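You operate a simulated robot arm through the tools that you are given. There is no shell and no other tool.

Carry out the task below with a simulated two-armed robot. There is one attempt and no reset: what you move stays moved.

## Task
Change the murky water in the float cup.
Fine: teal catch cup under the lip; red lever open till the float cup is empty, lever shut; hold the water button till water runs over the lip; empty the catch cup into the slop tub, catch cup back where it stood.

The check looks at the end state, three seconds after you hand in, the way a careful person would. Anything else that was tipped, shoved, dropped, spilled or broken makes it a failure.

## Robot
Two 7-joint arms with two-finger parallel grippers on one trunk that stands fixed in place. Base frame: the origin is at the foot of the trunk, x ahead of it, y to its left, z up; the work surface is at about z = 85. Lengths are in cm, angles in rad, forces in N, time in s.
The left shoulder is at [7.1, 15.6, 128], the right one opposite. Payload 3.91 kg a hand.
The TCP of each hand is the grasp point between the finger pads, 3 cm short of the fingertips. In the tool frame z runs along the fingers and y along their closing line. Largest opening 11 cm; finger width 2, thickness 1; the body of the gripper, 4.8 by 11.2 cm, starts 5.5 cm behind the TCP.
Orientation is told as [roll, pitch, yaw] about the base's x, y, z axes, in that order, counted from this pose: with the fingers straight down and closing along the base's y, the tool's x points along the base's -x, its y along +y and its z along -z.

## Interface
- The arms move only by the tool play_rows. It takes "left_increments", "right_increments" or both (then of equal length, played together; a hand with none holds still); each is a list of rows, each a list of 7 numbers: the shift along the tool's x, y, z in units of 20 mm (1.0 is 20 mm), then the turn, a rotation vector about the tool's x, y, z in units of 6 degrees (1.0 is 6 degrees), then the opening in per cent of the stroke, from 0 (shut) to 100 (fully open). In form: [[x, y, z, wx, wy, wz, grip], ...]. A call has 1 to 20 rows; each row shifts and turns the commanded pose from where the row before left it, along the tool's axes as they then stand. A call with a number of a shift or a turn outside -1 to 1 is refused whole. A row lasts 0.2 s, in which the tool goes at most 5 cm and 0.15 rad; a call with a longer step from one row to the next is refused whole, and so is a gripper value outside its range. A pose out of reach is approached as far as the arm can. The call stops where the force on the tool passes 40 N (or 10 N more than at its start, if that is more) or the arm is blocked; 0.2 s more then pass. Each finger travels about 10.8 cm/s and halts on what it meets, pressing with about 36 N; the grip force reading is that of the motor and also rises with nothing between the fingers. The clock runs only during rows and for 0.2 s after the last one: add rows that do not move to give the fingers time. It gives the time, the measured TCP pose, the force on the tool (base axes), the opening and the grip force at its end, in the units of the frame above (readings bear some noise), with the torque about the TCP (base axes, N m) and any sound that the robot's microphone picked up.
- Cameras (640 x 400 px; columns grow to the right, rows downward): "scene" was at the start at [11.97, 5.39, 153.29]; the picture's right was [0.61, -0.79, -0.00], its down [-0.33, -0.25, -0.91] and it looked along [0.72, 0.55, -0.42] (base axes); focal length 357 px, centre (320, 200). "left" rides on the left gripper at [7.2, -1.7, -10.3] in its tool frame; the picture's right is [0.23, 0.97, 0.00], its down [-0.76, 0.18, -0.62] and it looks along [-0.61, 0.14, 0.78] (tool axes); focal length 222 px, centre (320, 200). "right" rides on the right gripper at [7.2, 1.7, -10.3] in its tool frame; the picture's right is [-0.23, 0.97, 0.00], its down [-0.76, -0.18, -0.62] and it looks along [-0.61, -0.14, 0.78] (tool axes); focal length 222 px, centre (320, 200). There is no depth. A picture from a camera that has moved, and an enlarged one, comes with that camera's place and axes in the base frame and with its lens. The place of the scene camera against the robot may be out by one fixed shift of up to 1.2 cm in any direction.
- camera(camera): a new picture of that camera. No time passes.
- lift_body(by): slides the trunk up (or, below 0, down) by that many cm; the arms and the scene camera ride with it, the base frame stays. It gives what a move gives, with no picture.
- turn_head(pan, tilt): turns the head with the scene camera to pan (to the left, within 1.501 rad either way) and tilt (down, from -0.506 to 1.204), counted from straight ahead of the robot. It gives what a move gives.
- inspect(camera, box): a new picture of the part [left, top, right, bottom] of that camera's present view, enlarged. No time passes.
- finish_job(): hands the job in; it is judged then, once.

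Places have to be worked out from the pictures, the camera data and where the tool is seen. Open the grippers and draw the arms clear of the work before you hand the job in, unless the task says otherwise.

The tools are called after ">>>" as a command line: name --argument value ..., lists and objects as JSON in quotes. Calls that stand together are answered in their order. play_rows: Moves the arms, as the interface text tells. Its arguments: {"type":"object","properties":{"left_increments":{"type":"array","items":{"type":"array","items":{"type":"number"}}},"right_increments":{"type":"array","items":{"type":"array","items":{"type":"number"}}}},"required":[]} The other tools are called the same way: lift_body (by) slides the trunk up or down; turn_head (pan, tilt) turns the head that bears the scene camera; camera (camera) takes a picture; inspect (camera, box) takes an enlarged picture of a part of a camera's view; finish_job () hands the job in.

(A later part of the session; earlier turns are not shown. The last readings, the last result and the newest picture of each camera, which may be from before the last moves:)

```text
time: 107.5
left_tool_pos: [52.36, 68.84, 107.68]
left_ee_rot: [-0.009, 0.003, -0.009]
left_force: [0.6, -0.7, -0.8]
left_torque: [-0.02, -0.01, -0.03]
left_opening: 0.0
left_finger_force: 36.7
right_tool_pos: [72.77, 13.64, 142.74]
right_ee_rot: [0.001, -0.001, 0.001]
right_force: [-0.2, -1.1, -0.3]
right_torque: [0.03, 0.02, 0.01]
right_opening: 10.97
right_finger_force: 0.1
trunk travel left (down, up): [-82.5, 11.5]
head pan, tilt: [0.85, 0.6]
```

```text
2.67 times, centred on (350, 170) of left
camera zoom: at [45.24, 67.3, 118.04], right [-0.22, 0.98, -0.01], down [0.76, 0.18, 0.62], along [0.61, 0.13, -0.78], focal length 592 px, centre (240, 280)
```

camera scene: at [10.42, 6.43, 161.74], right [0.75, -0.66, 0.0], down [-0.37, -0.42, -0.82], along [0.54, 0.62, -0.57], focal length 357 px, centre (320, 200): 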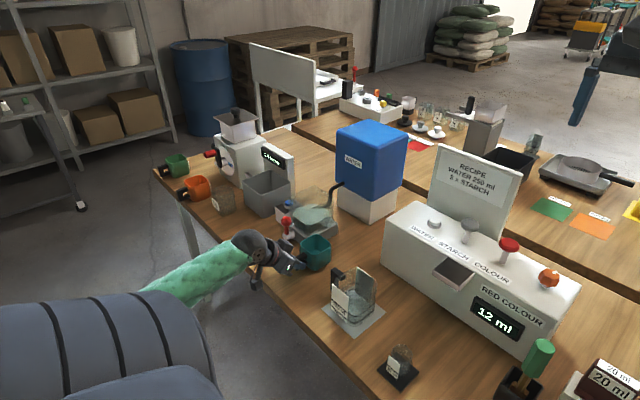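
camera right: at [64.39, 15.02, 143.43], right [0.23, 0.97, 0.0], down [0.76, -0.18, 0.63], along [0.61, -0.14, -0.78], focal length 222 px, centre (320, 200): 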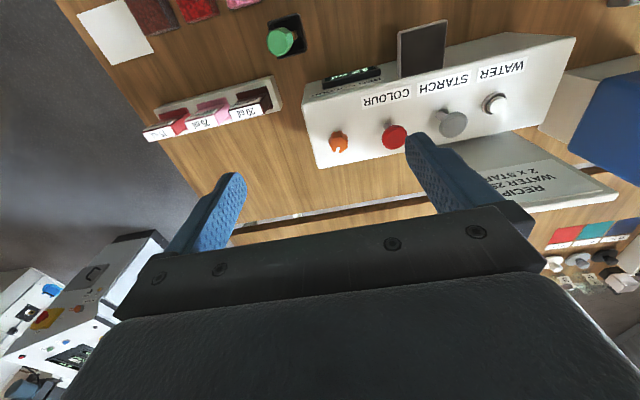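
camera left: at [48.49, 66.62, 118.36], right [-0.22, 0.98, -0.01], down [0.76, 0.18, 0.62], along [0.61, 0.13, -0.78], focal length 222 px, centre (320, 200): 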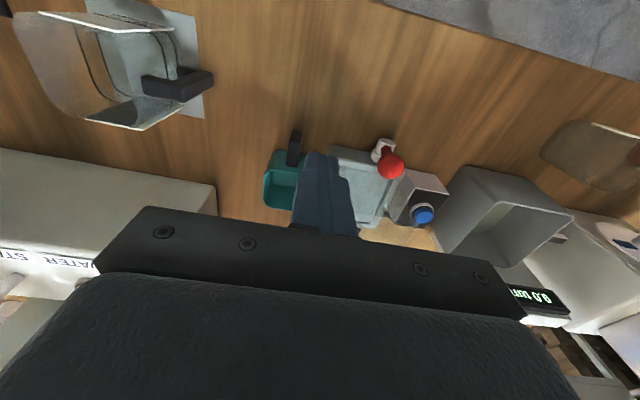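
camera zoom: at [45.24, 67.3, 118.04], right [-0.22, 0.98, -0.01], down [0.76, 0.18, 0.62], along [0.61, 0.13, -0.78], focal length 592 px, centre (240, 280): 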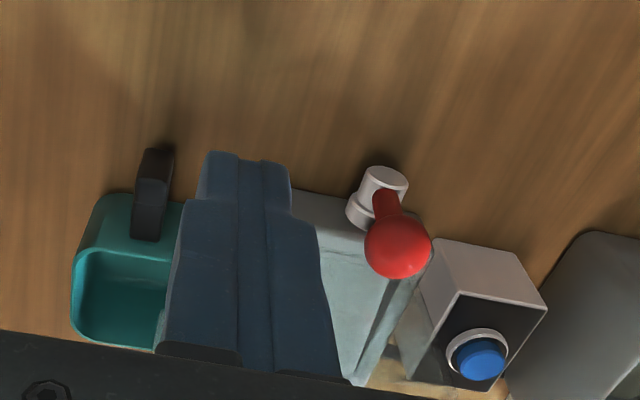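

The lever is exactly back at its starting angle and the float cup is empty. Before pressing the water button I bring the right hand's camera round to watch the lip and catch cup.

>>> play_rows --right_increments '[[0.27, 0.95, 0.5, 0, 0, 0, 100], [0.27, 0.95, 0.5, 0, 0, 0, 100], [0.27, 0.95, 0.5, 0, 0, 0, 100], [0.27, 0.95, 0.5, 0, 0, 0, 100], [0.27, 0.95, 0.5, 0, 0, 0, 100], [0.27, 0.95, 0.5, 0, 0, 0, 100], [0.27, 0.95, 0.5, 0, 0, 0, 100], [0.27, 0.95, 0.5, 0, 0, 0, 100], [0.27, 0.95, 0.5, 0, 0, 0, 100], [0.27, 0.95, 0.5, 0, 0, 0, 100], [0.27, 0.95, 0.5, 0, 0, 0, 100], [0.27, 0.95, 0.5, 0, 0, 0, 100], [0.27, 0.95, 0.5, 0, 0, 0, 100], [0.27, 0.95, 0.5, 0, 0, 0, 100], [0, 0, 0, 0, 0, 0, 100]]'

>>> play_rows --right_increments '[[0, 0, 0, 0, 0, -1, 100], [0, 0, 0, 0, 0, -1, 100], [0, 0, 0, 0, 0, -1, 100], [0, 0, 0, 0, 0, -1, 100], [0, 0, 0, 0, 0, -1, 100], [0, 0, 0, 0, 0, -1, 100], [0, 0, 0, 0, 0, -1, 100], [0, 0, 0, 0, 0, -1, 100], [0, 0, 0, 0, 0, -1, 100], [0, 0, 0, 0, 0, -1, 100], [0, 0, 0, 0, 0, 0, 100]]'

>>> camera --camera "right"

>>> camera --camera "scene"

```text
time: 110.8
left_tool_pos: [52.36, 68.91, 107.63]
left_ee_rot: [-0.01, 0.002, -0.009]
left_force: [0.9, 0.2, -0.5]
left_torque: [0.01, -0.01, 0.01]
left_opening: 0.01
left_finger_force: 36.3
right_tool_pos: [65.03, 40.14, 128.94]
right_ee_rot: [-0.001, -0.002, -0.001]
right_force: [0.0, -0.1, 0.8]
right_torque: [0.01, 0.03, -0.01]
right_opening: 11.01
right_finger_force: 0.1
trunk travel left (down, up): [-82.5, 11.5]
head pan, tilt: [0.85, 0.6]
```

```text
time: 113.2
left_tool_pos: [52.4, 68.9, 107.67]
left_ee_rot: [-0.01, 0.001, -0.01]
left_force: [0.9, -1.1, -0.1]
left_torque: [-0.01, 0.01, 0.04]
left_opening: 0.0
left_finger_force: 36.5
right_tool_pos: [65.26, 40.3, 128.81]
right_ee_rot: [0.0, 0.0, 1.05]
right_force: [0.2, 0.1, 0.1]
right_torque: [0.0, -0.02, 0.0]
right_opening: 10.97
right_finger_force: 0.0
trunk travel left (down, up): [-82.5, 11.5]
head pan, tilt: [0.85, 0.6]
```

```text
taken
camera right: at [60.02, 34.8, 138.98], right [-0.73, 0.68, 0.0], down [0.53, 0.57, 0.62], along [0.43, 0.46, -0.78], focal length 222 px, centre (320, 200)
```

right: 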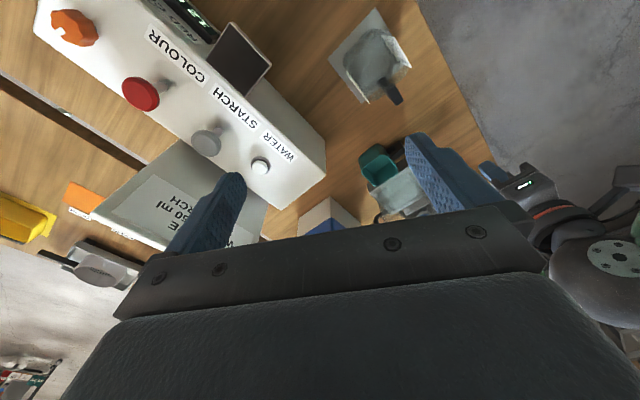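

```text
taken
camera scene: at [10.48, 6.46, 161.73], right [0.75, -0.66, 0.0], down [-0.37, -0.42, -0.82], along [0.54, 0.62, -0.57], focal length 357 px, centre (320, 200)
```

scene: 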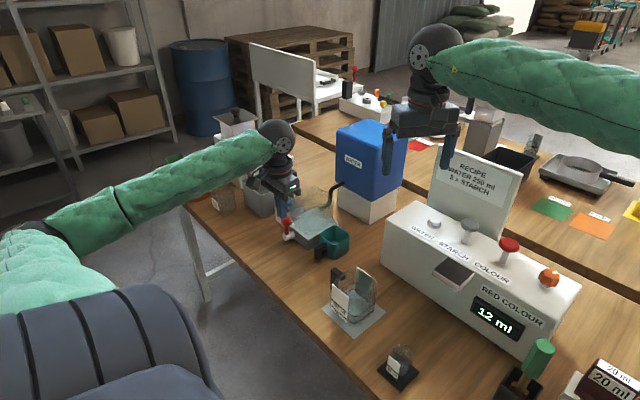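

>>> play_rows --right_increments '[[0, 0, 0, 0, 0, -1, 100], [0, 0, 0, 0, 0, -1, 100], [0, 0, 0, 0, 0, -1, 100], [0, 0, 0, 0, 0, -1, 100], [-0.3, 0, 0.3, 0, -1, 0, 100], [-0.3, 0, 0.3, 0, -1, 0, 100], [-0.3, 0, 0.3, 0, -1, 0, 100], [-0.4, 0, 0.3, 0, 0, 0, 100], [0, 0, 0, 0, 0, 0, 100]]'

>>> camera --camera "right"

>>> inspect --camera "right" --box '[250, 60, 410, 180]'

```text
time: 115.2
left_tool_pos: [52.33, 68.77, 107.79]
left_ee_rot: [-0.01, 0.002, -0.009]
left_force: [-0.6, -0.2, -0.1]
left_torque: [0.01, 0.01, -0.02]
left_opening: 0.0
left_finger_force: 35.5
right_tool_pos: [65.74, 42.95, 126.91]
right_ee_rot: [-0.001, -0.314, 1.361]
right_force: [-0.6, -0.2, -0.4]
right_torque: [0.02, 0.02, -0.02]
right_opening: 11.01
right_finger_force: 0.1
right hand out of reach, approached as far as the arm can: row 4
trunk travel left (down, up): [-82.5, 11.5]
head pan, tilt: [0.85, 0.6]
```

```text
taken
camera right: at [62.03, 33.5, 134.4], right [-0.91, 0.41, 0.07], down [0.28, 0.48, 0.83], along [0.31, 0.77, -0.56], focal length 222 px, centre (320, 200)
```

right: 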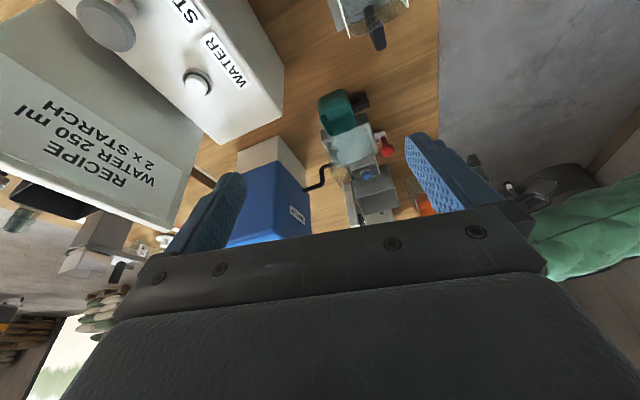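

```text
3.33 times, centred on (330, 120) of right
camera zoom: at [62.03, 33.5, 134.4], right [-0.91, 0.41, 0.07], down [0.28, 0.48, 0.83], along [0.31, 0.77, -0.56], focal length 740 px, centre (287, 467)
```

zoom: 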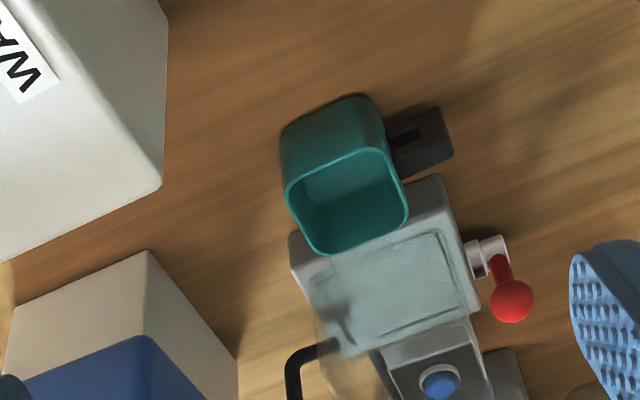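

Good monitoring view. I zoom on the catch cup to see whether it took the murky water.

>>> inspect --camera "right" --box '[305, 80, 395, 160]'

>>> inspect --camera "scene" --box '[290, 200, 370, 270]'

```text
5.00 times, centred on (350, 120) of right
camera zoom: at [62.03, 33.5, 134.4], right [-0.91, 0.41, 0.07], down [0.28, 0.48, 0.83], along [0.31, 0.77, -0.56], focal length 1111 px, centre (170, 600)
```

zoom: 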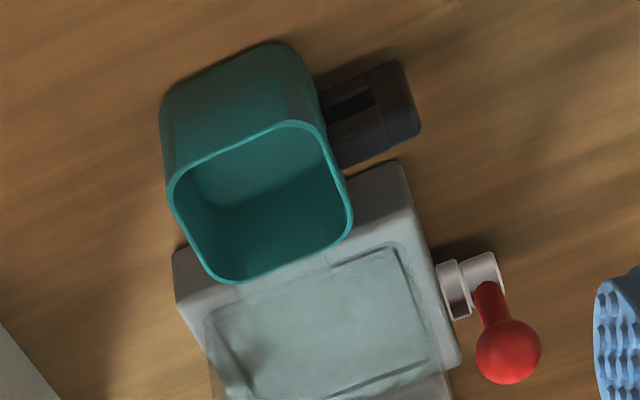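

```text
5.71 times, centred on (330, 235) of scene
camera zoom: at [10.49, 6.4, 161.73], right [0.75, -0.66, 0.0], down [-0.37, -0.42, -0.82], along [0.54, 0.62, -0.57], focal length 2039 px, centre (263, 0)
```

zoom: 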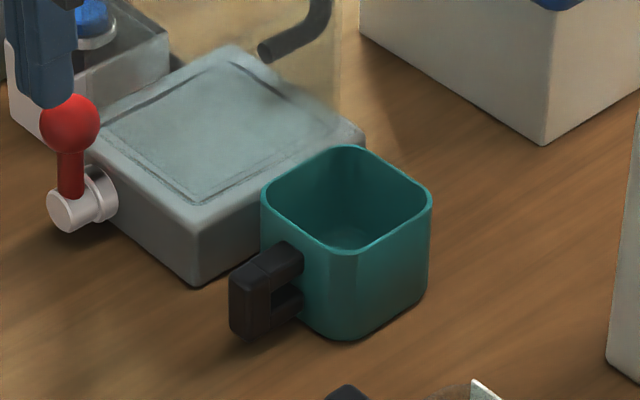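

The catch cup took nothing (the drain goes inside), all good. Now I move the left closed fingers above the blue water button.

>>> play_rows --left_increments '[[0, 0, 0, 0, 0, -1, 0], [0, 0, 0, 0, 0, -1, 0], [0, 0, 0, 0, 0, -1, 0], [0, 0, 0, 0, 0, -1, 0], [0, 0, 0, 0, 0, -1, 0], [0, 0, 0, 0, 0, -1, 0], [0, 0, 0, 0, 0, -1, 0], [0, 0, 0, 0, 0, -1, 0], [0, 0, 0, 0, 0, 0, 0]]'

>>> play_rows --left_increments '[[-0.97, 0.033, 0.11, 0, 0, 0, 0], [-0.97, 0.033, 0.11, 0, 0, 0, 0], [-0.97, 0.033, 0.11, 0, 0, 0, 0], [-0.97, 0.033, 0.11, 0, 0, 0, 0], [-0.97, 0.033, 0.11, 0, 0, 0, 0], [-0.97, 0.033, 0.11, 0, 0, 0, 0], [-0.97, 0.033, 0.11, 0, 0, 0, 0], [-0.97, 0.033, 0.11, 0, 0, 0, 0], [-0.97, 0.033, 0.11, 0, 0, 0, 0], [-0.97, 0.033, 0.11, 0, 0, 0, 0], [-0.97, 0.033, 0.11, 0, 0, 0, 0], [-0.97, 0.033, 0.11, 0, 0, 0, 0], [0, 0, 0, 0, -1, 0, 0], [0, 0, 0, 0, -1, 0, 0], [0, 0, 0, 0, -0.5, 0, 0], [0, 0, 0, 0, 0, 0, 0]]'

>>> camera --camera "left"

>>> inspect --camera "scene" --box '[240, 160, 360, 240]'

>>> inspect --camera "right" --box '[300, 80, 420, 220]'

```text
time: 117.2
left_tool_pos: [52.49, 68.93, 107.76]
left_ee_rot: [-0.006, 0.009, 0.831]
left_force: [-0.8, -0.6, 0.5]
left_torque: [-0.01, -0.01, 0.01]
left_opening: 0.0
left_finger_force: 36.5
right_tool_pos: [65.72, 43.04, 126.91]
right_ee_rot: [0.0, -0.315, 1.361]
right_force: [-0.5, 0.3, 0.5]
right_torque: [-0.03, -0.02, 0.0]
right_opening: 11.02
right_finger_force: 0.0
trunk travel left (down, up): [-82.5, 11.5]
head pan, tilt: [0.85, 0.6]
```

```text
time: 120.5
left_tool_pos: [67.58, 86.5, 105.14]
left_ee_rot: [-0.006, -0.25, 0.831]
left_force: [0.1, 0.1, 0.1]
left_torque: [0.0, 0.02, -0.01]
left_opening: 0.02
left_finger_force: 36.0
right_tool_pos: [65.85, 43.12, 126.9]
right_ee_rot: [0.001, -0.314, 1.361]
right_force: [-0.7, -0.2, 0.3]
right_torque: [0.0, -0.02, -0.02]
right_opening: 10.99
right_finger_force: 0.2
trunk travel left (down, up): [-82.5, 11.5]
head pan, tilt: [0.85, 0.6]
```

```text
taken
camera left: at [62.43, 78.18, 113.32], right [-0.87, 0.49, -0.06], down [0.26, 0.55, 0.79], along [0.43, 0.67, -0.61], focal length 222 px, centre (320, 200)
```

left: 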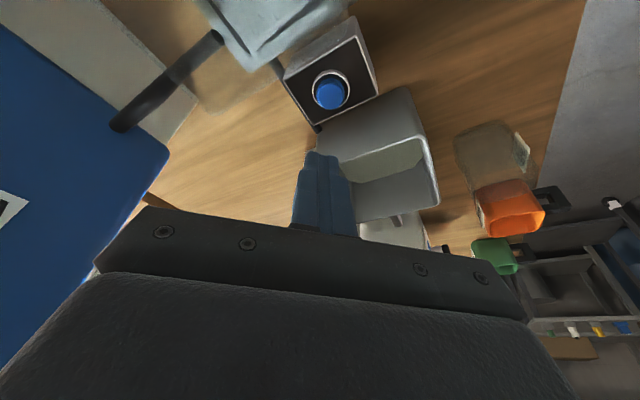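

```text
5.00 times, centred on (300, 200) of scene
camera zoom: at [10.46, 6.45, 161.73], right [0.75, -0.66, 0.0], down [-0.37, -0.42, -0.82], along [0.54, 0.62, -0.57], focal length 1784 px, centre (420, 200)
```

zoom: 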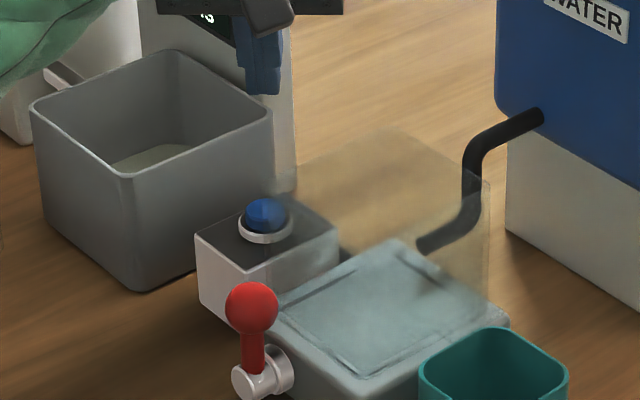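

```text
2.86 times, centred on (360, 150) of right
camera zoom: at [62.0, 33.56, 134.41], right [-0.91, 0.41, 0.07], down [0.28, 0.48, 0.83], along [0.31, 0.77, -0.56], focal length 635 px, centre (206, 343)
```

zoom: 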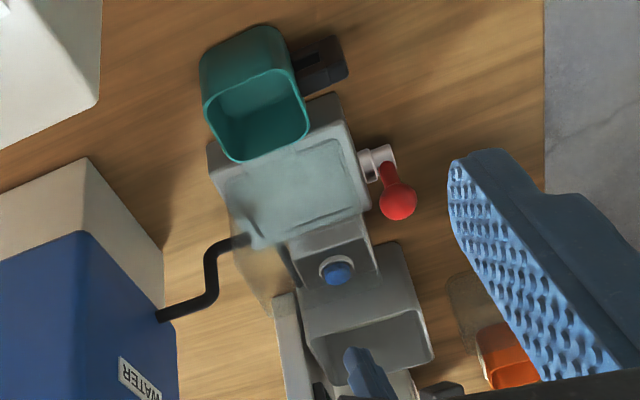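

The button centre is at (67.95, 87.1), top about z 92.7, right below the fingertip. I descend to just above it.

>>> play_rows --left_increments '[[0.17, 0, 0.66, 0, 0, 0, 0], [0.17, 0, 0.66, 0, 0, 0, 0], [0.17, 0, 0.66, 0, 0, 0, 0], [0.17, 0, 0.66, 0, 0, 0, 0], [0.17, 0, 0.66, 0, 0, 0, 0], [0.17, 0, 0.66, 0, 0, 0, 0], [0, 0, 0, 0, 0, 0, 0]]'

>>> inspect --camera "left" --box '[240, 80, 440, 240]'

>>> inspect --camera "scene" --box '[240, 160, 360, 240]'

>>> inspect --camera "right" --box '[300, 80, 420, 220]'

```text
time: 122.2
left_tool_pos: [67.51, 86.57, 96.89]
left_ee_rot: [-0.007, -0.254, 0.83]
left_force: [-0.6, -0.5, 0.2]
left_torque: [-0.02, -0.02, 0.0]
left_opening: 0.03
left_finger_force: 36.3
right_tool_pos: [65.8, 42.96, 126.82]
right_ee_rot: [0.001, -0.316, 1.361]
right_force: [-0.2, -0.2, 0.5]
right_torque: [0.01, -0.01, 0.01]
right_opening: 11.0
right_finger_force: 0.1
trunk travel left (down, up): [-82.5, 11.5]
head pan, tilt: [0.85, 0.6]
```

```text
2.50 times, centred on (340, 160) of left
camera zoom: at [62.28, 78.38, 104.94], right [-0.87, 0.5, -0.06], down [0.26, 0.55, 0.79], along [0.43, 0.67, -0.61], focal length 555 px, centre (270, 300)
```

zoom: 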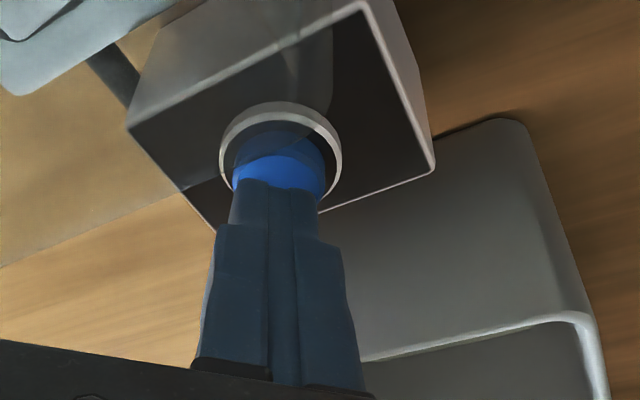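

```text
5.00 times, centred on (300, 200) of scene
camera zoom: at [10.48, 6.45, 161.73], right [0.75, -0.66, 0.0], down [-0.37, -0.42, -0.82], along [0.54, 0.62, -0.57], focal length 1784 px, centre (420, 200)
```

zoom: 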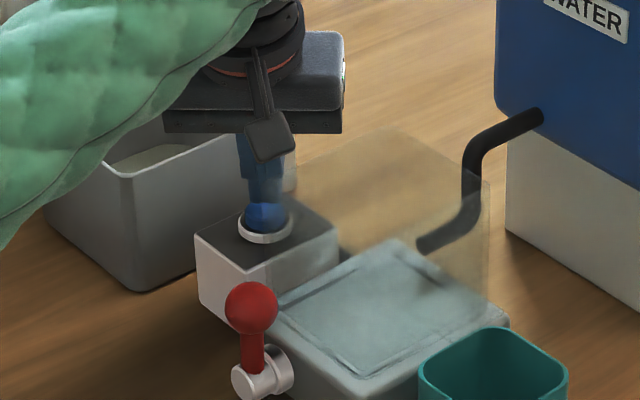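

```text
2.86 times, centred on (360, 150) of right
camera zoom: at [62.02, 33.55, 134.4], right [-0.91, 0.41, 0.07], down [0.28, 0.48, 0.83], along [0.31, 0.77, -0.56], focal length 635 px, centre (206, 343)
```

zoom: 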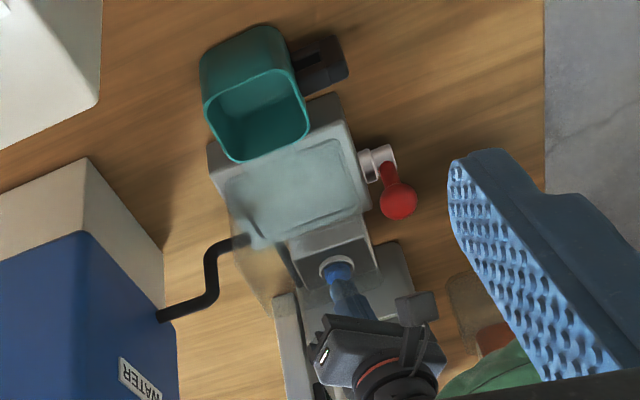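

Aligned over the button. I press down slowly in small steps.

>>> play_rows --left_increments '[[0.03, 0, 0.12, 0, 0, 0, 0], [0.03, 0, 0.12, 0, 0, 0, 0], [0.03, 0, 0.12, 0, 0, 0, 0], [0.03, 0, 0.12, 0, 0, 0, 0], [0.03, 0, 0.12, 0, 0, 0, 0]]'

>>> inspect --camera "scene" --box '[240, 160, 360, 240]'

>>> inspect --camera "right" --box '[300, 80, 420, 220]'

```text
time: 123.3
left_tool_pos: [67.58, 86.52, 95.67]
left_ee_rot: [-0.006, -0.253, 0.831]
left_force: [0.5, 0.9, 0.7]
left_torque: [-0.02, 0.02, 0.02]
left_opening: 0.0
left_finger_force: 36.1
right_tool_pos: [65.79, 43.16, 126.87]
right_ee_rot: [0.001, -0.314, 1.36]
right_force: [-0.3, -0.2, -0.2]
right_torque: [0.02, -0.01, -0.04]
right_opening: 10.99
right_finger_force: 0.0
trunk travel left (down, up): [-82.5, 11.5]
head pan, tilt: [0.85, 0.6]
```

```text
5.00 times, centred on (300, 200) of scene
camera zoom: at [10.47, 6.44, 161.74], right [0.75, -0.66, 0.0], down [-0.37, -0.42, -0.82], along [0.54, 0.62, -0.57], focal length 1784 px, centre (420, 200)
```

zoom: 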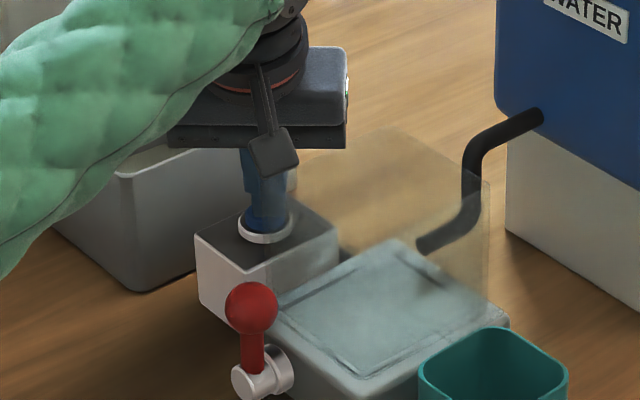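

```text
2.86 times, centred on (360, 150) of right
camera zoom: at [62.01, 33.54, 134.4], right [-0.91, 0.41, 0.07], down [0.28, 0.48, 0.83], along [0.31, 0.77, -0.56], focal length 635 px, centre (206, 343)
```

zoom: 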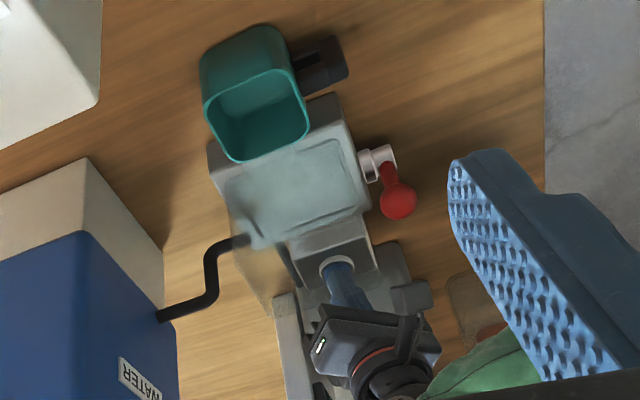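

Still no contact force. I press further in small steps.

>>> play_rows --left_increments '[[0.02, 0, 0.08, 0, 0, 0, 0], [0.02, 0, 0.08, 0, 0, 0, 0], [0.02, 0, 0.08, 0, 0, 0, 0], [0, 0, 0, 0, 0, 0, 0]]'

>>> inspect --camera "scene" --box '[240, 160, 360, 240]'

```text
time: 124.3
left_tool_pos: [67.65, 86.45, 95.35]
left_ee_rot: [-0.008, -0.254, 0.831]
left_force: [-0.2, 2.3, 8.2]
left_torque: [0.13, 0.04, 0.03]
left_opening: 0.03
left_finger_force: 36.1
right_tool_pos: [65.84, 42.98, 126.91]
right_ee_rot: [0.0, -0.314, 1.361]
right_force: [0.5, -0.5, 0.9]
right_torque: [0.0, 0.04, 0.03]
right_opening: 10.99
right_finger_force: 0.0
trunk travel left (down, up): [-82.5, 11.5]
head pan, tilt: [0.85, 0.6]
heard: click
```

```text
5.00 times, centred on (300, 200) of scene
camera zoom: at [10.41, 6.4, 161.75], right [0.75, -0.66, 0.0], down [-0.37, -0.42, -0.83], along [0.54, 0.62, -0.56], focal length 1784 px, centre (420, 200)
```

zoom: 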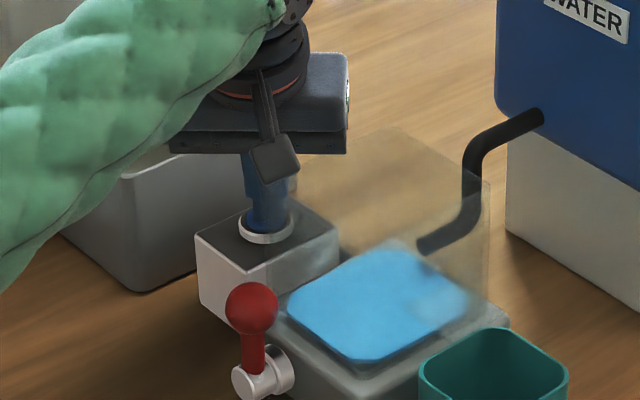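

Click heard and clean blue water is flowing in. I keep holding and check about every second.

>>> play_rows --left_increments '[[0, 0, 0, 0, 0, 0, 0], [0, 0, 0, 0, 0, 0, 0], [0, 0, 0, 0, 0, 0, 0], [0, 0, 0, 0, 0, 0, 0]]'

>>> inspect --camera "scene" --box '[260, 160, 380, 260]'

>>> inspect --camera "right" --box '[305, 80, 395, 160]'

```text
time: 125.3
left_tool_pos: [67.57, 86.4, 95.32]
left_ee_rot: [-0.007, -0.254, 0.831]
left_force: [0.9, 4.2, 10.1]
left_torque: [0.11, 0.04, 0.04]
left_opening: 0.01
left_finger_force: 35.5
right_tool_pos: [65.68, 43.05, 126.9]
right_ee_rot: [-0.001, -0.314, 1.361]
right_force: [0.2, 1.1, 0.4]
right_torque: [0.01, -0.02, 0.0]
right_opening: 10.99
right_finger_force: 0.1
trunk travel left (down, up): [-82.5, 11.5]
head pan, tilt: [0.85, 0.6]
```

```text
4.00 times, centred on (320, 210) of scene
camera zoom: at [10.41, 6.39, 161.74], right [0.75, -0.66, 0.0], down [-0.37, -0.42, -0.83], along [0.54, 0.62, -0.56], focal length 1427 px, centre (320, 160)
```

zoom: 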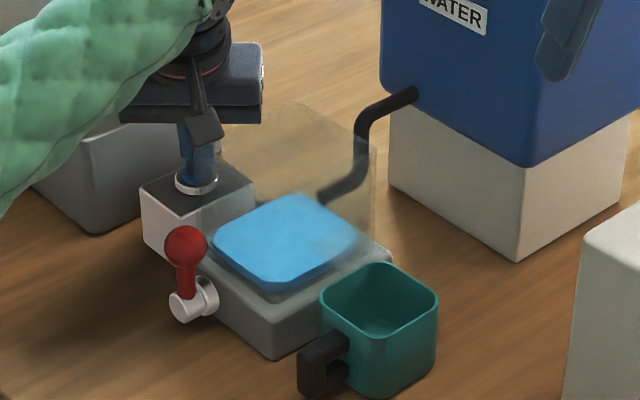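

```text
5.00 times, centred on (350, 120) of right
camera zoom: at [61.96, 33.5, 134.44], right [-0.91, 0.41, 0.07], down [0.28, 0.48, 0.83], along [0.31, 0.77, -0.56], focal length 1111 px, centre (170, 600)
```

zoom: 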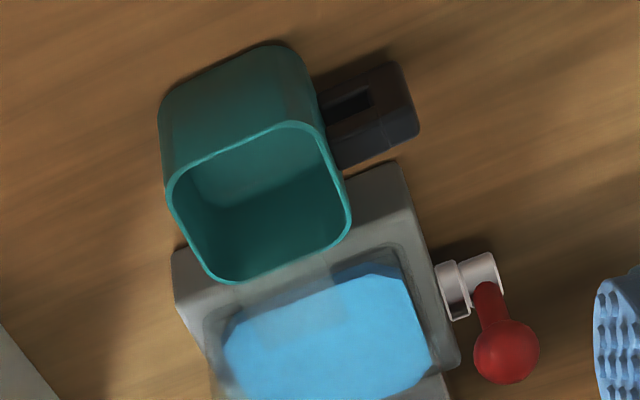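

Rising steadily (~1.5 cm). I keep holding.

>>> play_rows --left_increments '[[0, 0, 0, 0, 0, 0, 0], [0, 0, 0, 0, 0, 0, 0], [0, 0, 0, 0, 0, 0, 0], [0, 0, 0, 0, 0, 0, 0], [0, 0, 0, 0, 0, 0, 0], [0, 0, 0, 0, 0, 0, 0]]'

>>> inspect --camera "scene" --box '[260, 160, 380, 260]'

>>> inspect --camera "right" --box '[305, 80, 395, 160]'

```text
time: 126.8
left_tool_pos: [67.51, 86.42, 95.39]
left_ee_rot: [-0.008, -0.252, 0.832]
left_force: [-0.4, 1.8, 10.5]
left_torque: [0.05, 0.07, 0.02]
left_opening: 0.0
left_finger_force: 35.9
right_tool_pos: [65.68, 42.99, 126.96]
right_ee_rot: [0.0, -0.315, 1.362]
right_force: [0.0, 0.5, 0.1]
right_torque: [-0.02, -0.02, 0.04]
right_opening: 11.02
right_finger_force: 0.1
trunk travel left (down, up): [-82.5, 11.5]
head pan, tilt: [0.85, 0.6]
```

```text
4.00 times, centred on (320, 210) of scene
camera zoom: at [10.4, 6.36, 161.74], right [0.75, -0.66, 0.0], down [-0.37, -0.42, -0.83], along [0.54, 0.62, -0.56], focal length 1427 px, centre (320, 160)
```

zoom: 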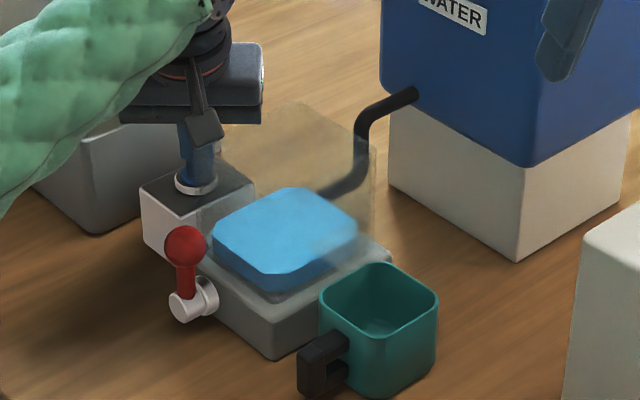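

```text
5.00 times, centred on (350, 120) of right
camera zoom: at [61.95, 33.48, 134.45], right [-0.91, 0.41, 0.07], down [0.28, 0.48, 0.83], along [0.31, 0.77, -0.56], focal length 1111 px, centre (170, 600)
```

zoom: 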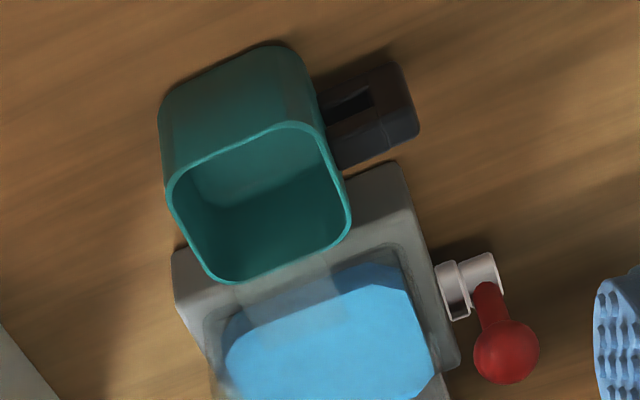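

>>> play_rows --left_increments '[[0, 0, 0, 0, 0, 0, 0], [0, 0, 0, 0, 0, 0, 0], [0, 0, 0, 0, 0, 0, 0], [0, 0, 0, 0, 0, 0, 0], [0, 0, 0, 0, 0, 0, 0], [0, 0, 0, 0, 0, 0, 0], [0, 0, 0, 0, 0, 0, 0], [0, 0, 0, 0, 0, 0, 0], [0, 0, 0, 0, 0, 0, 0], [0, 0, 0, 0, 0, 0, 0]]'

>>> inspect --camera "scene" --box '[260, 160, 380, 260]'

>>> inspect --camera "right" --box '[305, 80, 395, 160]'

```text
time: 128.9
left_tool_pos: [67.58, 86.39, 95.25]
left_ee_rot: [-0.006, -0.252, 0.83]
left_force: [-0.8, -1.8, 8.5]
left_torque: [-0.09, 0.1, 0.02]
left_opening: 0.0
left_finger_force: 36.9
right_tool_pos: [65.68, 43.06, 127.0]
right_ee_rot: [0.0, -0.314, 1.361]
right_force: [0.6, 0.1, 0.1]
right_torque: [0.02, -0.03, 0.01]
right_opening: 11.0
right_finger_force: 0.0
trunk travel left (down, up): [-82.5, 11.5]
head pan, tilt: [0.85, 0.6]
```

```text
4.00 times, centred on (320, 210) of scene
camera zoom: at [10.4, 6.34, 161.74], right [0.75, -0.66, 0.0], down [-0.37, -0.42, -0.83], along [0.54, 0.62, -0.56], focal length 1427 px, centre (320, 160)
```

zoom: 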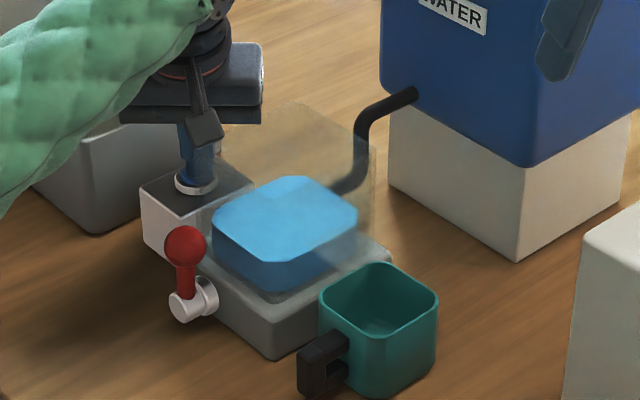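

```text
5.00 times, centred on (350, 120) of right
camera zoom: at [61.95, 33.46, 134.45], right [-0.91, 0.41, 0.07], down [0.28, 0.48, 0.83], along [0.31, 0.77, -0.56], focal length 1111 px, centre (170, 600)
```

zoom: 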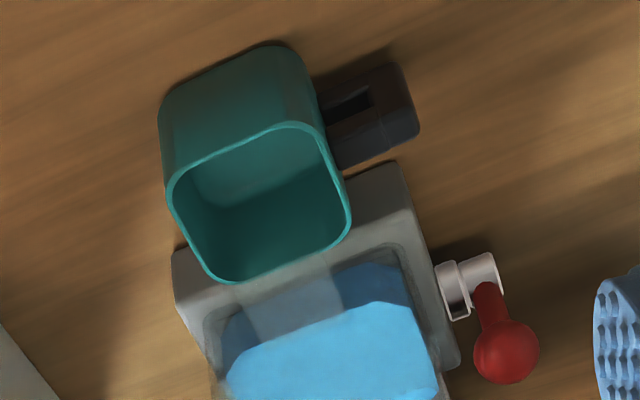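

About half way to the lip; I keep holding.

>>> play_rows --left_increments '[[0, 0, 0, 0, 0, 0, 0], [0, 0, 0, 0, 0, 0, 0], [0, 0, 0, 0, 0, 0, 0], [0, 0, 0, 0, 0, 0, 0], [0, 0, 0, 0, 0, 0, 0], [0, 0, 0, 0, 0, 0, 0], [0, 0, 0, 0, 0, 0, 0], [0, 0, 0, 0, 0, 0, 0]]'

>>> inspect --camera "scene" --box '[260, 160, 380, 260]'

>>> inspect --camera "right" --box '[305, 80, 395, 160]'

```text
time: 130.8
left_tool_pos: [67.7, 86.41, 95.19]
left_ee_rot: [-0.005, -0.253, 0.831]
left_force: [-1.8, -2.6, 6.6]
left_torque: [-0.08, 0.06, 0.0]
left_opening: 0.0
left_finger_force: 36.2
right_tool_pos: [65.65, 42.82, 126.85]
right_ee_rot: [0.001, -0.316, 1.36]
right_force: [0.5, -0.2, 0.7]
right_torque: [0.03, 0.0, 0.03]
right_opening: 11.01
right_finger_force: 0.1
trunk travel left (down, up): [-82.5, 11.5]
head pan, tilt: [0.85, 0.6]
```

```text
4.00 times, centred on (320, 210) of scene
camera zoom: at [10.4, 6.34, 161.74], right [0.75, -0.66, 0.0], down [-0.37, -0.42, -0.83], along [0.54, 0.62, -0.56], focal length 1427 px, centre (320, 160)
```

zoom: 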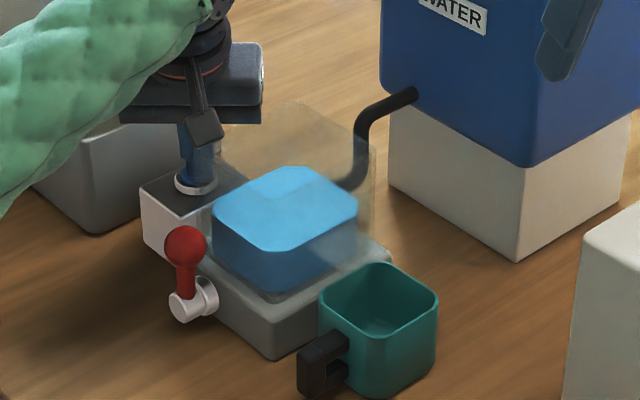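

```text
5.00 times, centred on (350, 120) of right
camera zoom: at [61.95, 33.46, 134.45], right [-0.91, 0.41, 0.07], down [0.28, 0.48, 0.83], along [0.31, 0.77, -0.56], focal length 1111 px, centre (170, 600)
```

zoom: 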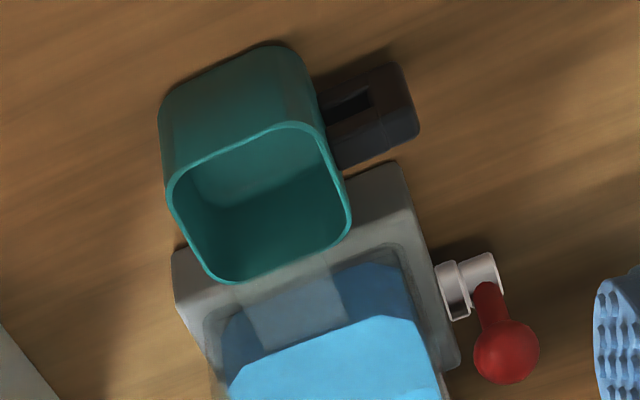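

>>> play_rows --left_increments '[[0, 0, 0, 0, 0, 0, 0], [0, 0, 0, 0, 0, 0, 0], [0, 0, 0, 0, 0, 0, 0], [0, 0, 0, 0, 0, 0, 0], [0, 0, 0, 0, 0, 0, 0], [0, 0, 0, 0, 0, 0, 0]]'

>>> inspect --camera "scene" --box '[260, 160, 380, 260]'

>>> inspect --camera "right" --box '[305, 80, 395, 160]'

```text
time: 132.2
left_tool_pos: [67.63, 86.27, 95.37]
left_ee_rot: [-0.006, -0.254, 0.832]
left_force: [-1.8, -2.6, 8.3]
left_torque: [-0.04, 0.07, 0.0]
left_opening: 0.0
left_finger_force: 36.3
right_tool_pos: [65.7, 42.86, 126.96]
right_ee_rot: [-0.001, -0.314, 1.359]
right_force: [0.9, 1.3, -1.1]
right_torque: [-0.01, -0.05, -0.01]
right_opening: 10.99
right_finger_force: 0.0
trunk travel left (down, up): [-82.5, 11.5]
head pan, tilt: [0.85, 0.6]
```

```text
4.00 times, centred on (320, 210) of scene
camera zoom: at [10.41, 6.34, 161.74], right [0.75, -0.66, 0.0], down [-0.37, -0.42, -0.83], along [0.54, 0.62, -0.56], focal length 1427 px, centre (320, 160)
```

zoom: 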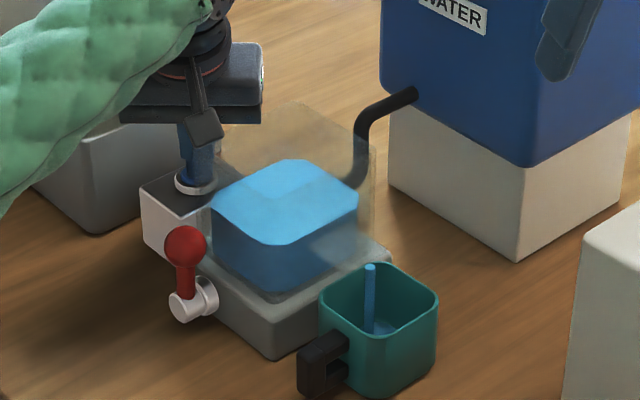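

```text
5.00 times, centred on (350, 120) of right
camera zoom: at [61.96, 33.47, 134.45], right [-0.91, 0.41, 0.07], down [0.28, 0.48, 0.83], along [0.31, 0.77, -0.56], focal length 1111 px, centre (170, 600)
```

zoom: 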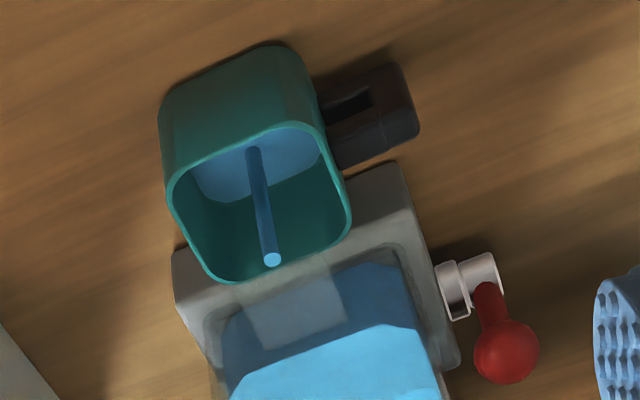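

Water is running over the lip into the catch cup. I release the button at once by lifting straight up.

>>> play_rows --left_increments '[[-0.22, 0, -0.88, 0, 0, 0, 0], [-0.22, 0, -0.88, 0, 0, 0, 0], [-0.22, 0, -0.88, 0, 0, 0, 0], [-0.22, 0, -0.88, 0, 0, 0, 0], [-0.22, 0, -0.88, 0, 0, 0, 0], [-0.22, 0, -0.88, 0, 0, 0, 0]]'

>>> inspect --camera "scene" --box '[240, 150, 380, 260]'

>>> inspect --camera "right" --box '[305, 80, 395, 160]'

```text
time: 133.6
left_tool_pos: [67.62, 86.49, 106.0]
left_ee_rot: [-0.004, -0.253, 0.832]
left_force: [-1.1, -0.7, 0.0]
left_torque: [0.03, -0.01, 0.0]
left_opening: 0.0
left_finger_force: 35.8
right_tool_pos: [65.75, 42.92, 126.88]
right_ee_rot: [-0.001, -0.314, 1.36]
right_force: [-0.5, 0.3, -0.1]
right_torque: [0.0, -0.02, 0.02]
right_opening: 11.0
right_finger_force: 0.1
trunk travel left (down, up): [-82.5, 11.5]
head pan, tilt: [0.85, 0.6]
```

```text
3.64 times, centred on (310, 205) of scene
camera zoom: at [10.49, 6.44, 161.73], right [0.75, -0.66, 0.0], down [-0.37, -0.42, -0.82], along [0.54, 0.62, -0.57], focal length 1297 px, centre (356, 182)
```

zoom: 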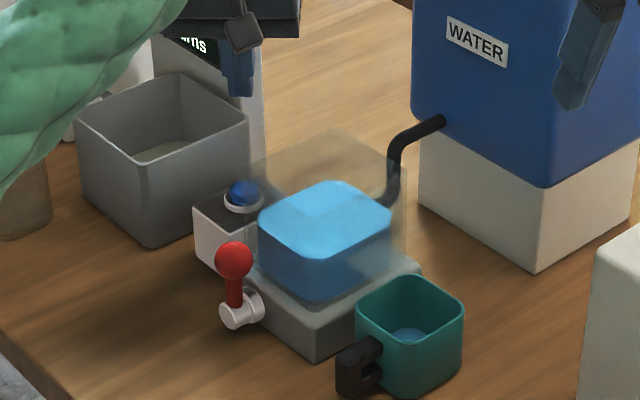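

```text
5.00 times, centred on (350, 120) of right
camera zoom: at [62.02, 33.54, 134.39], right [-0.91, 0.41, 0.07], down [0.28, 0.48, 0.83], along [0.31, 0.77, -0.56], focal length 1111 px, centre (170, 600)
```

zoom: 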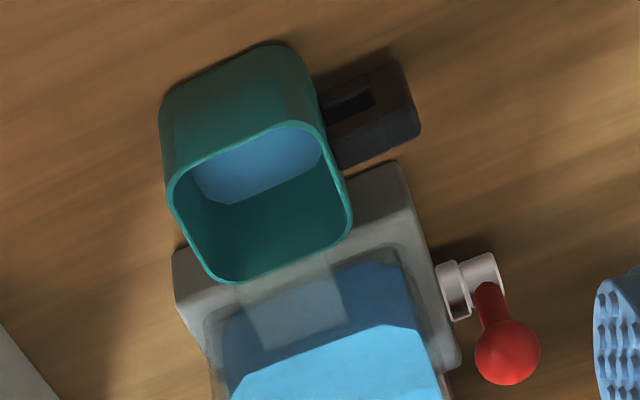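

The stream has stopped, the float cup is full of clean water, and the catch cup has about 1 cm in it. Now I bring the left hand back behind the cup's handle (yaw 0, tilt 45°).

>>> play_rows --left_increments '[[0, 0, 0, 0.248, 0, 0.962, 0], [0, 0, 0, 0.248, 0, 0.962, 0], [0, 0, 0, 0.248, 0, 0.962, 0], [0, 0, 0, 0.248, 0, 0.962, 0], [0, 0, 0, 0.248, 0, 0.962, 0], [0, 0, 0, 0.248, 0, 0.962, 0], [0, 0, 0, 0.248, 0, 0.962, 0], [0, 0, 0, 0.248, 0, 0.962, 0], [0, 0, 0, 0, -0.847, 0, 0], [0, 0, 0, 0, -0.847, 0, 0], [0, 0, 0, 0, -0.847, 0, 0], [0, 0, 0, 0, -0.847, 0, 0], [0, 0, 0, 0, -0.847, 0, 0], [0, 0, 0, 0, -0.847, 0, 0], [0, 0, 0, 0, 0, 0, 0]]'

>>> play_rows --left_increments '[[0.823, -0.932, -0.437, 0, 0, 0, 35], [0.823, -0.932, -0.437, 0, 0, 0, 35], [0.823, -0.932, -0.437, 0, 0, 0, 35], [0.823, -0.932, -0.437, 0, 0, 0, 35], [0.823, -0.932, -0.437, 0, 0, 0, 35], [0.823, -0.932, -0.437, 0, 0, 0, 35], [0.823, -0.932, -0.437, 0, 0, 0, 35], [0.823, -0.932, -0.437, 0, 0, 0, 35], [0.823, -0.932, -0.437, 0, 0, 0, 35], [0.823, -0.932, -0.437, 0, 0, 0, 35], [0.823, -0.932, -0.437, 0, 0, 0, 35], [0, 0, 0, 0, 0, 0, 35]]'

>>> camera --camera "left"

>>> inspect --camera "scene" --box '[240, 160, 380, 270]'

```text
time: 136.8
left_tool_pos: [67.44, 86.38, 106.0]
left_ee_rot: [-0.004, -0.79, 0.002]
left_force: [0.9, 0.3, -0.2]
left_torque: [-0.02, -0.01, -0.01]
left_opening: 0.0
left_finger_force: 36.0
right_tool_pos: [65.75, 43.18, 126.92]
right_ee_rot: [0.002, -0.314, 1.362]
right_force: [-0.1, -0.1, 0.5]
right_torque: [-0.02, 0.0, 0.01]
right_opening: 11.02
right_finger_force: 0.1
trunk travel left (down, up): [-82.5, 11.5]
head pan, tilt: [0.85, 0.6]
```

```text
time: 139.3
left_tool_pos: [47.62, 66.06, 100.07]
left_ee_rot: [-0.008, -0.789, 0.002]
left_force: [0.2, 0.1, -0.9]
left_torque: [-0.01, 0.01, 0.01]
left_opening: 3.85
left_finger_force: 0.1
right_tool_pos: [65.84, 43.01, 126.86]
right_ee_rot: [0.0, -0.313, 1.361]
right_force: [0.3, -0.1, 0.2]
right_torque: [0.0, 0.07, -0.02]
right_opening: 11.01
right_finger_force: 0.1
trunk travel left (down, up): [-82.5, 11.5]
head pan, tilt: [0.85, 0.6]
```

```text
taken
camera left: at [35.28, 64.28, 102.34], right [-0.16, 0.97, -0.17], down [0.1, 0.18, 0.98], along [0.98, 0.14, -0.12], focal length 222 px, centre (320, 200)
```

left: 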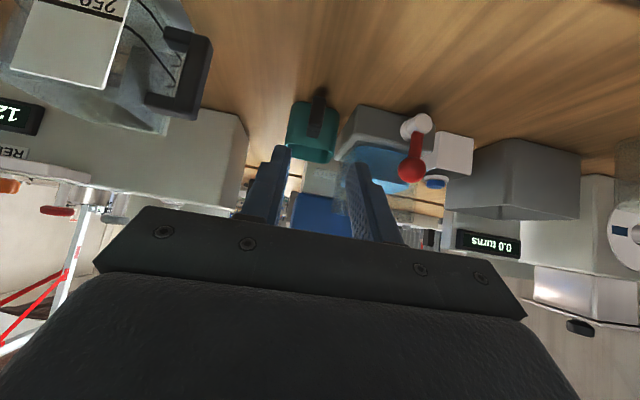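

```text
3.64 times, centred on (310, 215) of scene
camera zoom: at [10.54, 6.49, 161.72], right [0.75, -0.66, 0.0], down [-0.37, -0.42, -0.82], along [0.54, 0.62, -0.57], focal length 1297 px, centre (356, 146)
```

zoom: 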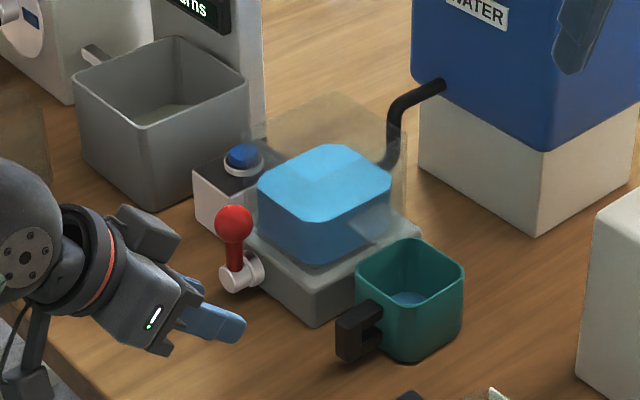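

Handle lines up. I lower behind it and go forward around the handle with the fingers part-open.

>>> play_rows --left_increments '[[0.634, 0, 0.634, 0, 0, 0, 35], [0.634, 0, 0.634, 0, 0, 0, 35], [0.634, 0, 0.634, 0, 0, 0, 35], [0.634, 0, 0.634, 0, 0, 0, 35], [0.634, 0, 0.634, 0, 0, 0, 35], [0.634, -0.05, 0.634, 0, 0, 0, 35], [0, 0, 0, 0, 0, 0, 35]]'

>>> play_rows --left_increments '[[-0.6, 0, 0.6, 0, 0, 0, 35], [-0.6, 0, 0.6, 0, 0, 0, 35], [-0.6, 0, 0.6, 0, 0, 0, 35], [-0.6, 0, 0.6, 0, 0, 0, 35], [-0.6, 0, 0.6, 0, 0, 0, 35], [0, 0, 0, 0, 0, 0, 35]]'

>>> camera --camera "left"

```text
time: 140.9
left_tool_pos: [47.89, 65.74, 89.07]
left_ee_rot: [-0.007, -0.789, 0.003]
left_force: [0.8, 0.0, 0.2]
left_torque: [0.0, 0.0, 0.02]
left_opening: 3.87
left_finger_force: 0.0
right_tool_pos: [65.78, 43.08, 126.82]
right_ee_rot: [0.0, -0.314, 1.361]
right_force: [-1.0, 0.5, 0.2]
right_torque: [0.01, 0.02, 0.0]
right_opening: 11.03
right_finger_force: 0.1
trunk travel left (down, up): [-82.5, 11.5]
head pan, tilt: [0.85, 0.6]
```

```text
time: 142.3
left_tool_pos: [56.36, 65.79, 89.1]
left_ee_rot: [-0.004, -0.789, 0.002]
left_force: [-0.4, -0.1, -0.5]
left_torque: [-0.03, -0.03, -0.02]
left_opening: 3.85
left_finger_force: 0.1
right_tool_pos: [65.76, 43.05, 126.95]
right_ee_rot: [0.0, -0.315, 1.361]
right_force: [0.5, 0.2, -0.1]
right_torque: [0.01, 0.02, 0.04]
right_opening: 10.99
right_finger_force: 0.1
trunk travel left (down, up): [-82.5, 11.5]
head pan, tilt: [0.85, 0.6]
```

```text
taken
camera left: at [44.0, 64.15, 91.4], right [-0.16, 0.97, -0.17], down [0.09, 0.18, 0.98], along [0.98, 0.14, -0.12], focal length 222 px, centre (320, 200)
```

left: 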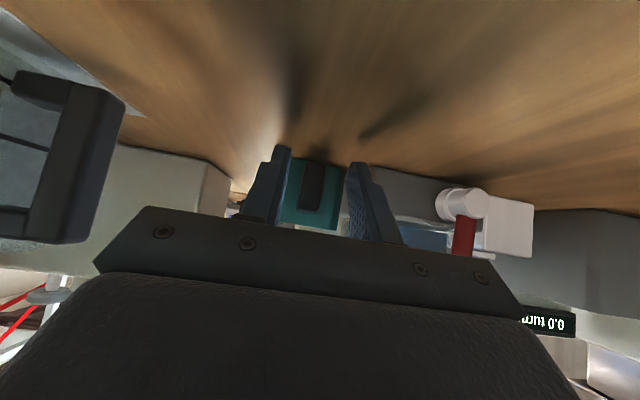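

Handle is centred. I go the last 5 cm and close on it.

>>> play_rows --left_increments '[[-0.62, 0.04, 0.56, 0, 0, 0, 35], [-0.62, 0.04, 0.56, 0, 0, 0, 35], [-0.6, 0, 0.59, 0, 0, 0, 35], [0, 0, 0, 0, 0, 0, 35], [0, 0, 0, 0, 0, 0, 22], [0, 0, 0, 0, 0, 0, 12], [0, 0, 0, 0, 0, 0, 0], [0, 0, 0, 0, 0, 0, 0], [0, 0, 0, 0, 0, 0, 0]]'

>>> inspect --camera "scene" --box '[240, 160, 380, 270]'

>>> inspect --camera "right" --box '[290, 60, 410, 180]'

```text
time: 144.3
left_tool_pos: [61.56, 65.91, 89.59]
left_ee_rot: [-0.005, -0.79, 0.004]
left_force: [0.0, 0.1, 1.2]
left_torque: [0.08, -0.04, -0.02]
left_opening: 1.73
left_finger_force: 35.9
right_tool_pos: [65.7, 43.04, 126.91]
right_ee_rot: [0.0, -0.313, 1.36]
right_force: [1.0, 0.4, -0.2]
right_torque: [-0.02, 0.0, -0.05]
right_opening: 10.98
right_finger_force: 0.0
trunk travel left (down, up): [-82.5, 11.5]
head pan, tilt: [0.85, 0.6]
```

```text
3.64 times, centred on (310, 215) of scene
camera zoom: at [10.47, 6.44, 161.73], right [0.75, -0.66, 0.0], down [-0.37, -0.42, -0.82], along [0.54, 0.62, -0.57], focal length 1297 px, centre (356, 146)
```

zoom: 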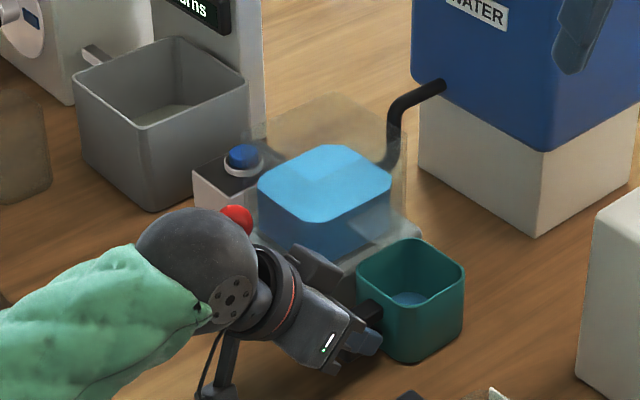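

```text
3.33 times, centred on (350, 120) of right
camera zoom: at [62.01, 33.55, 134.4], right [-0.91, 0.41, 0.07], down [0.28, 0.48, 0.83], along [0.31, 0.77, -0.56], focal length 740 px, centre (220, 467)
```

zoom: 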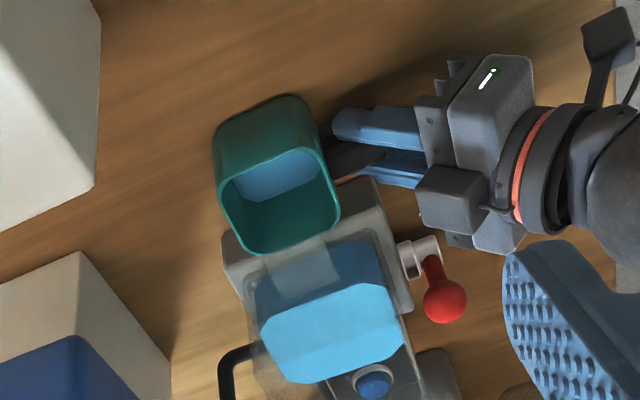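

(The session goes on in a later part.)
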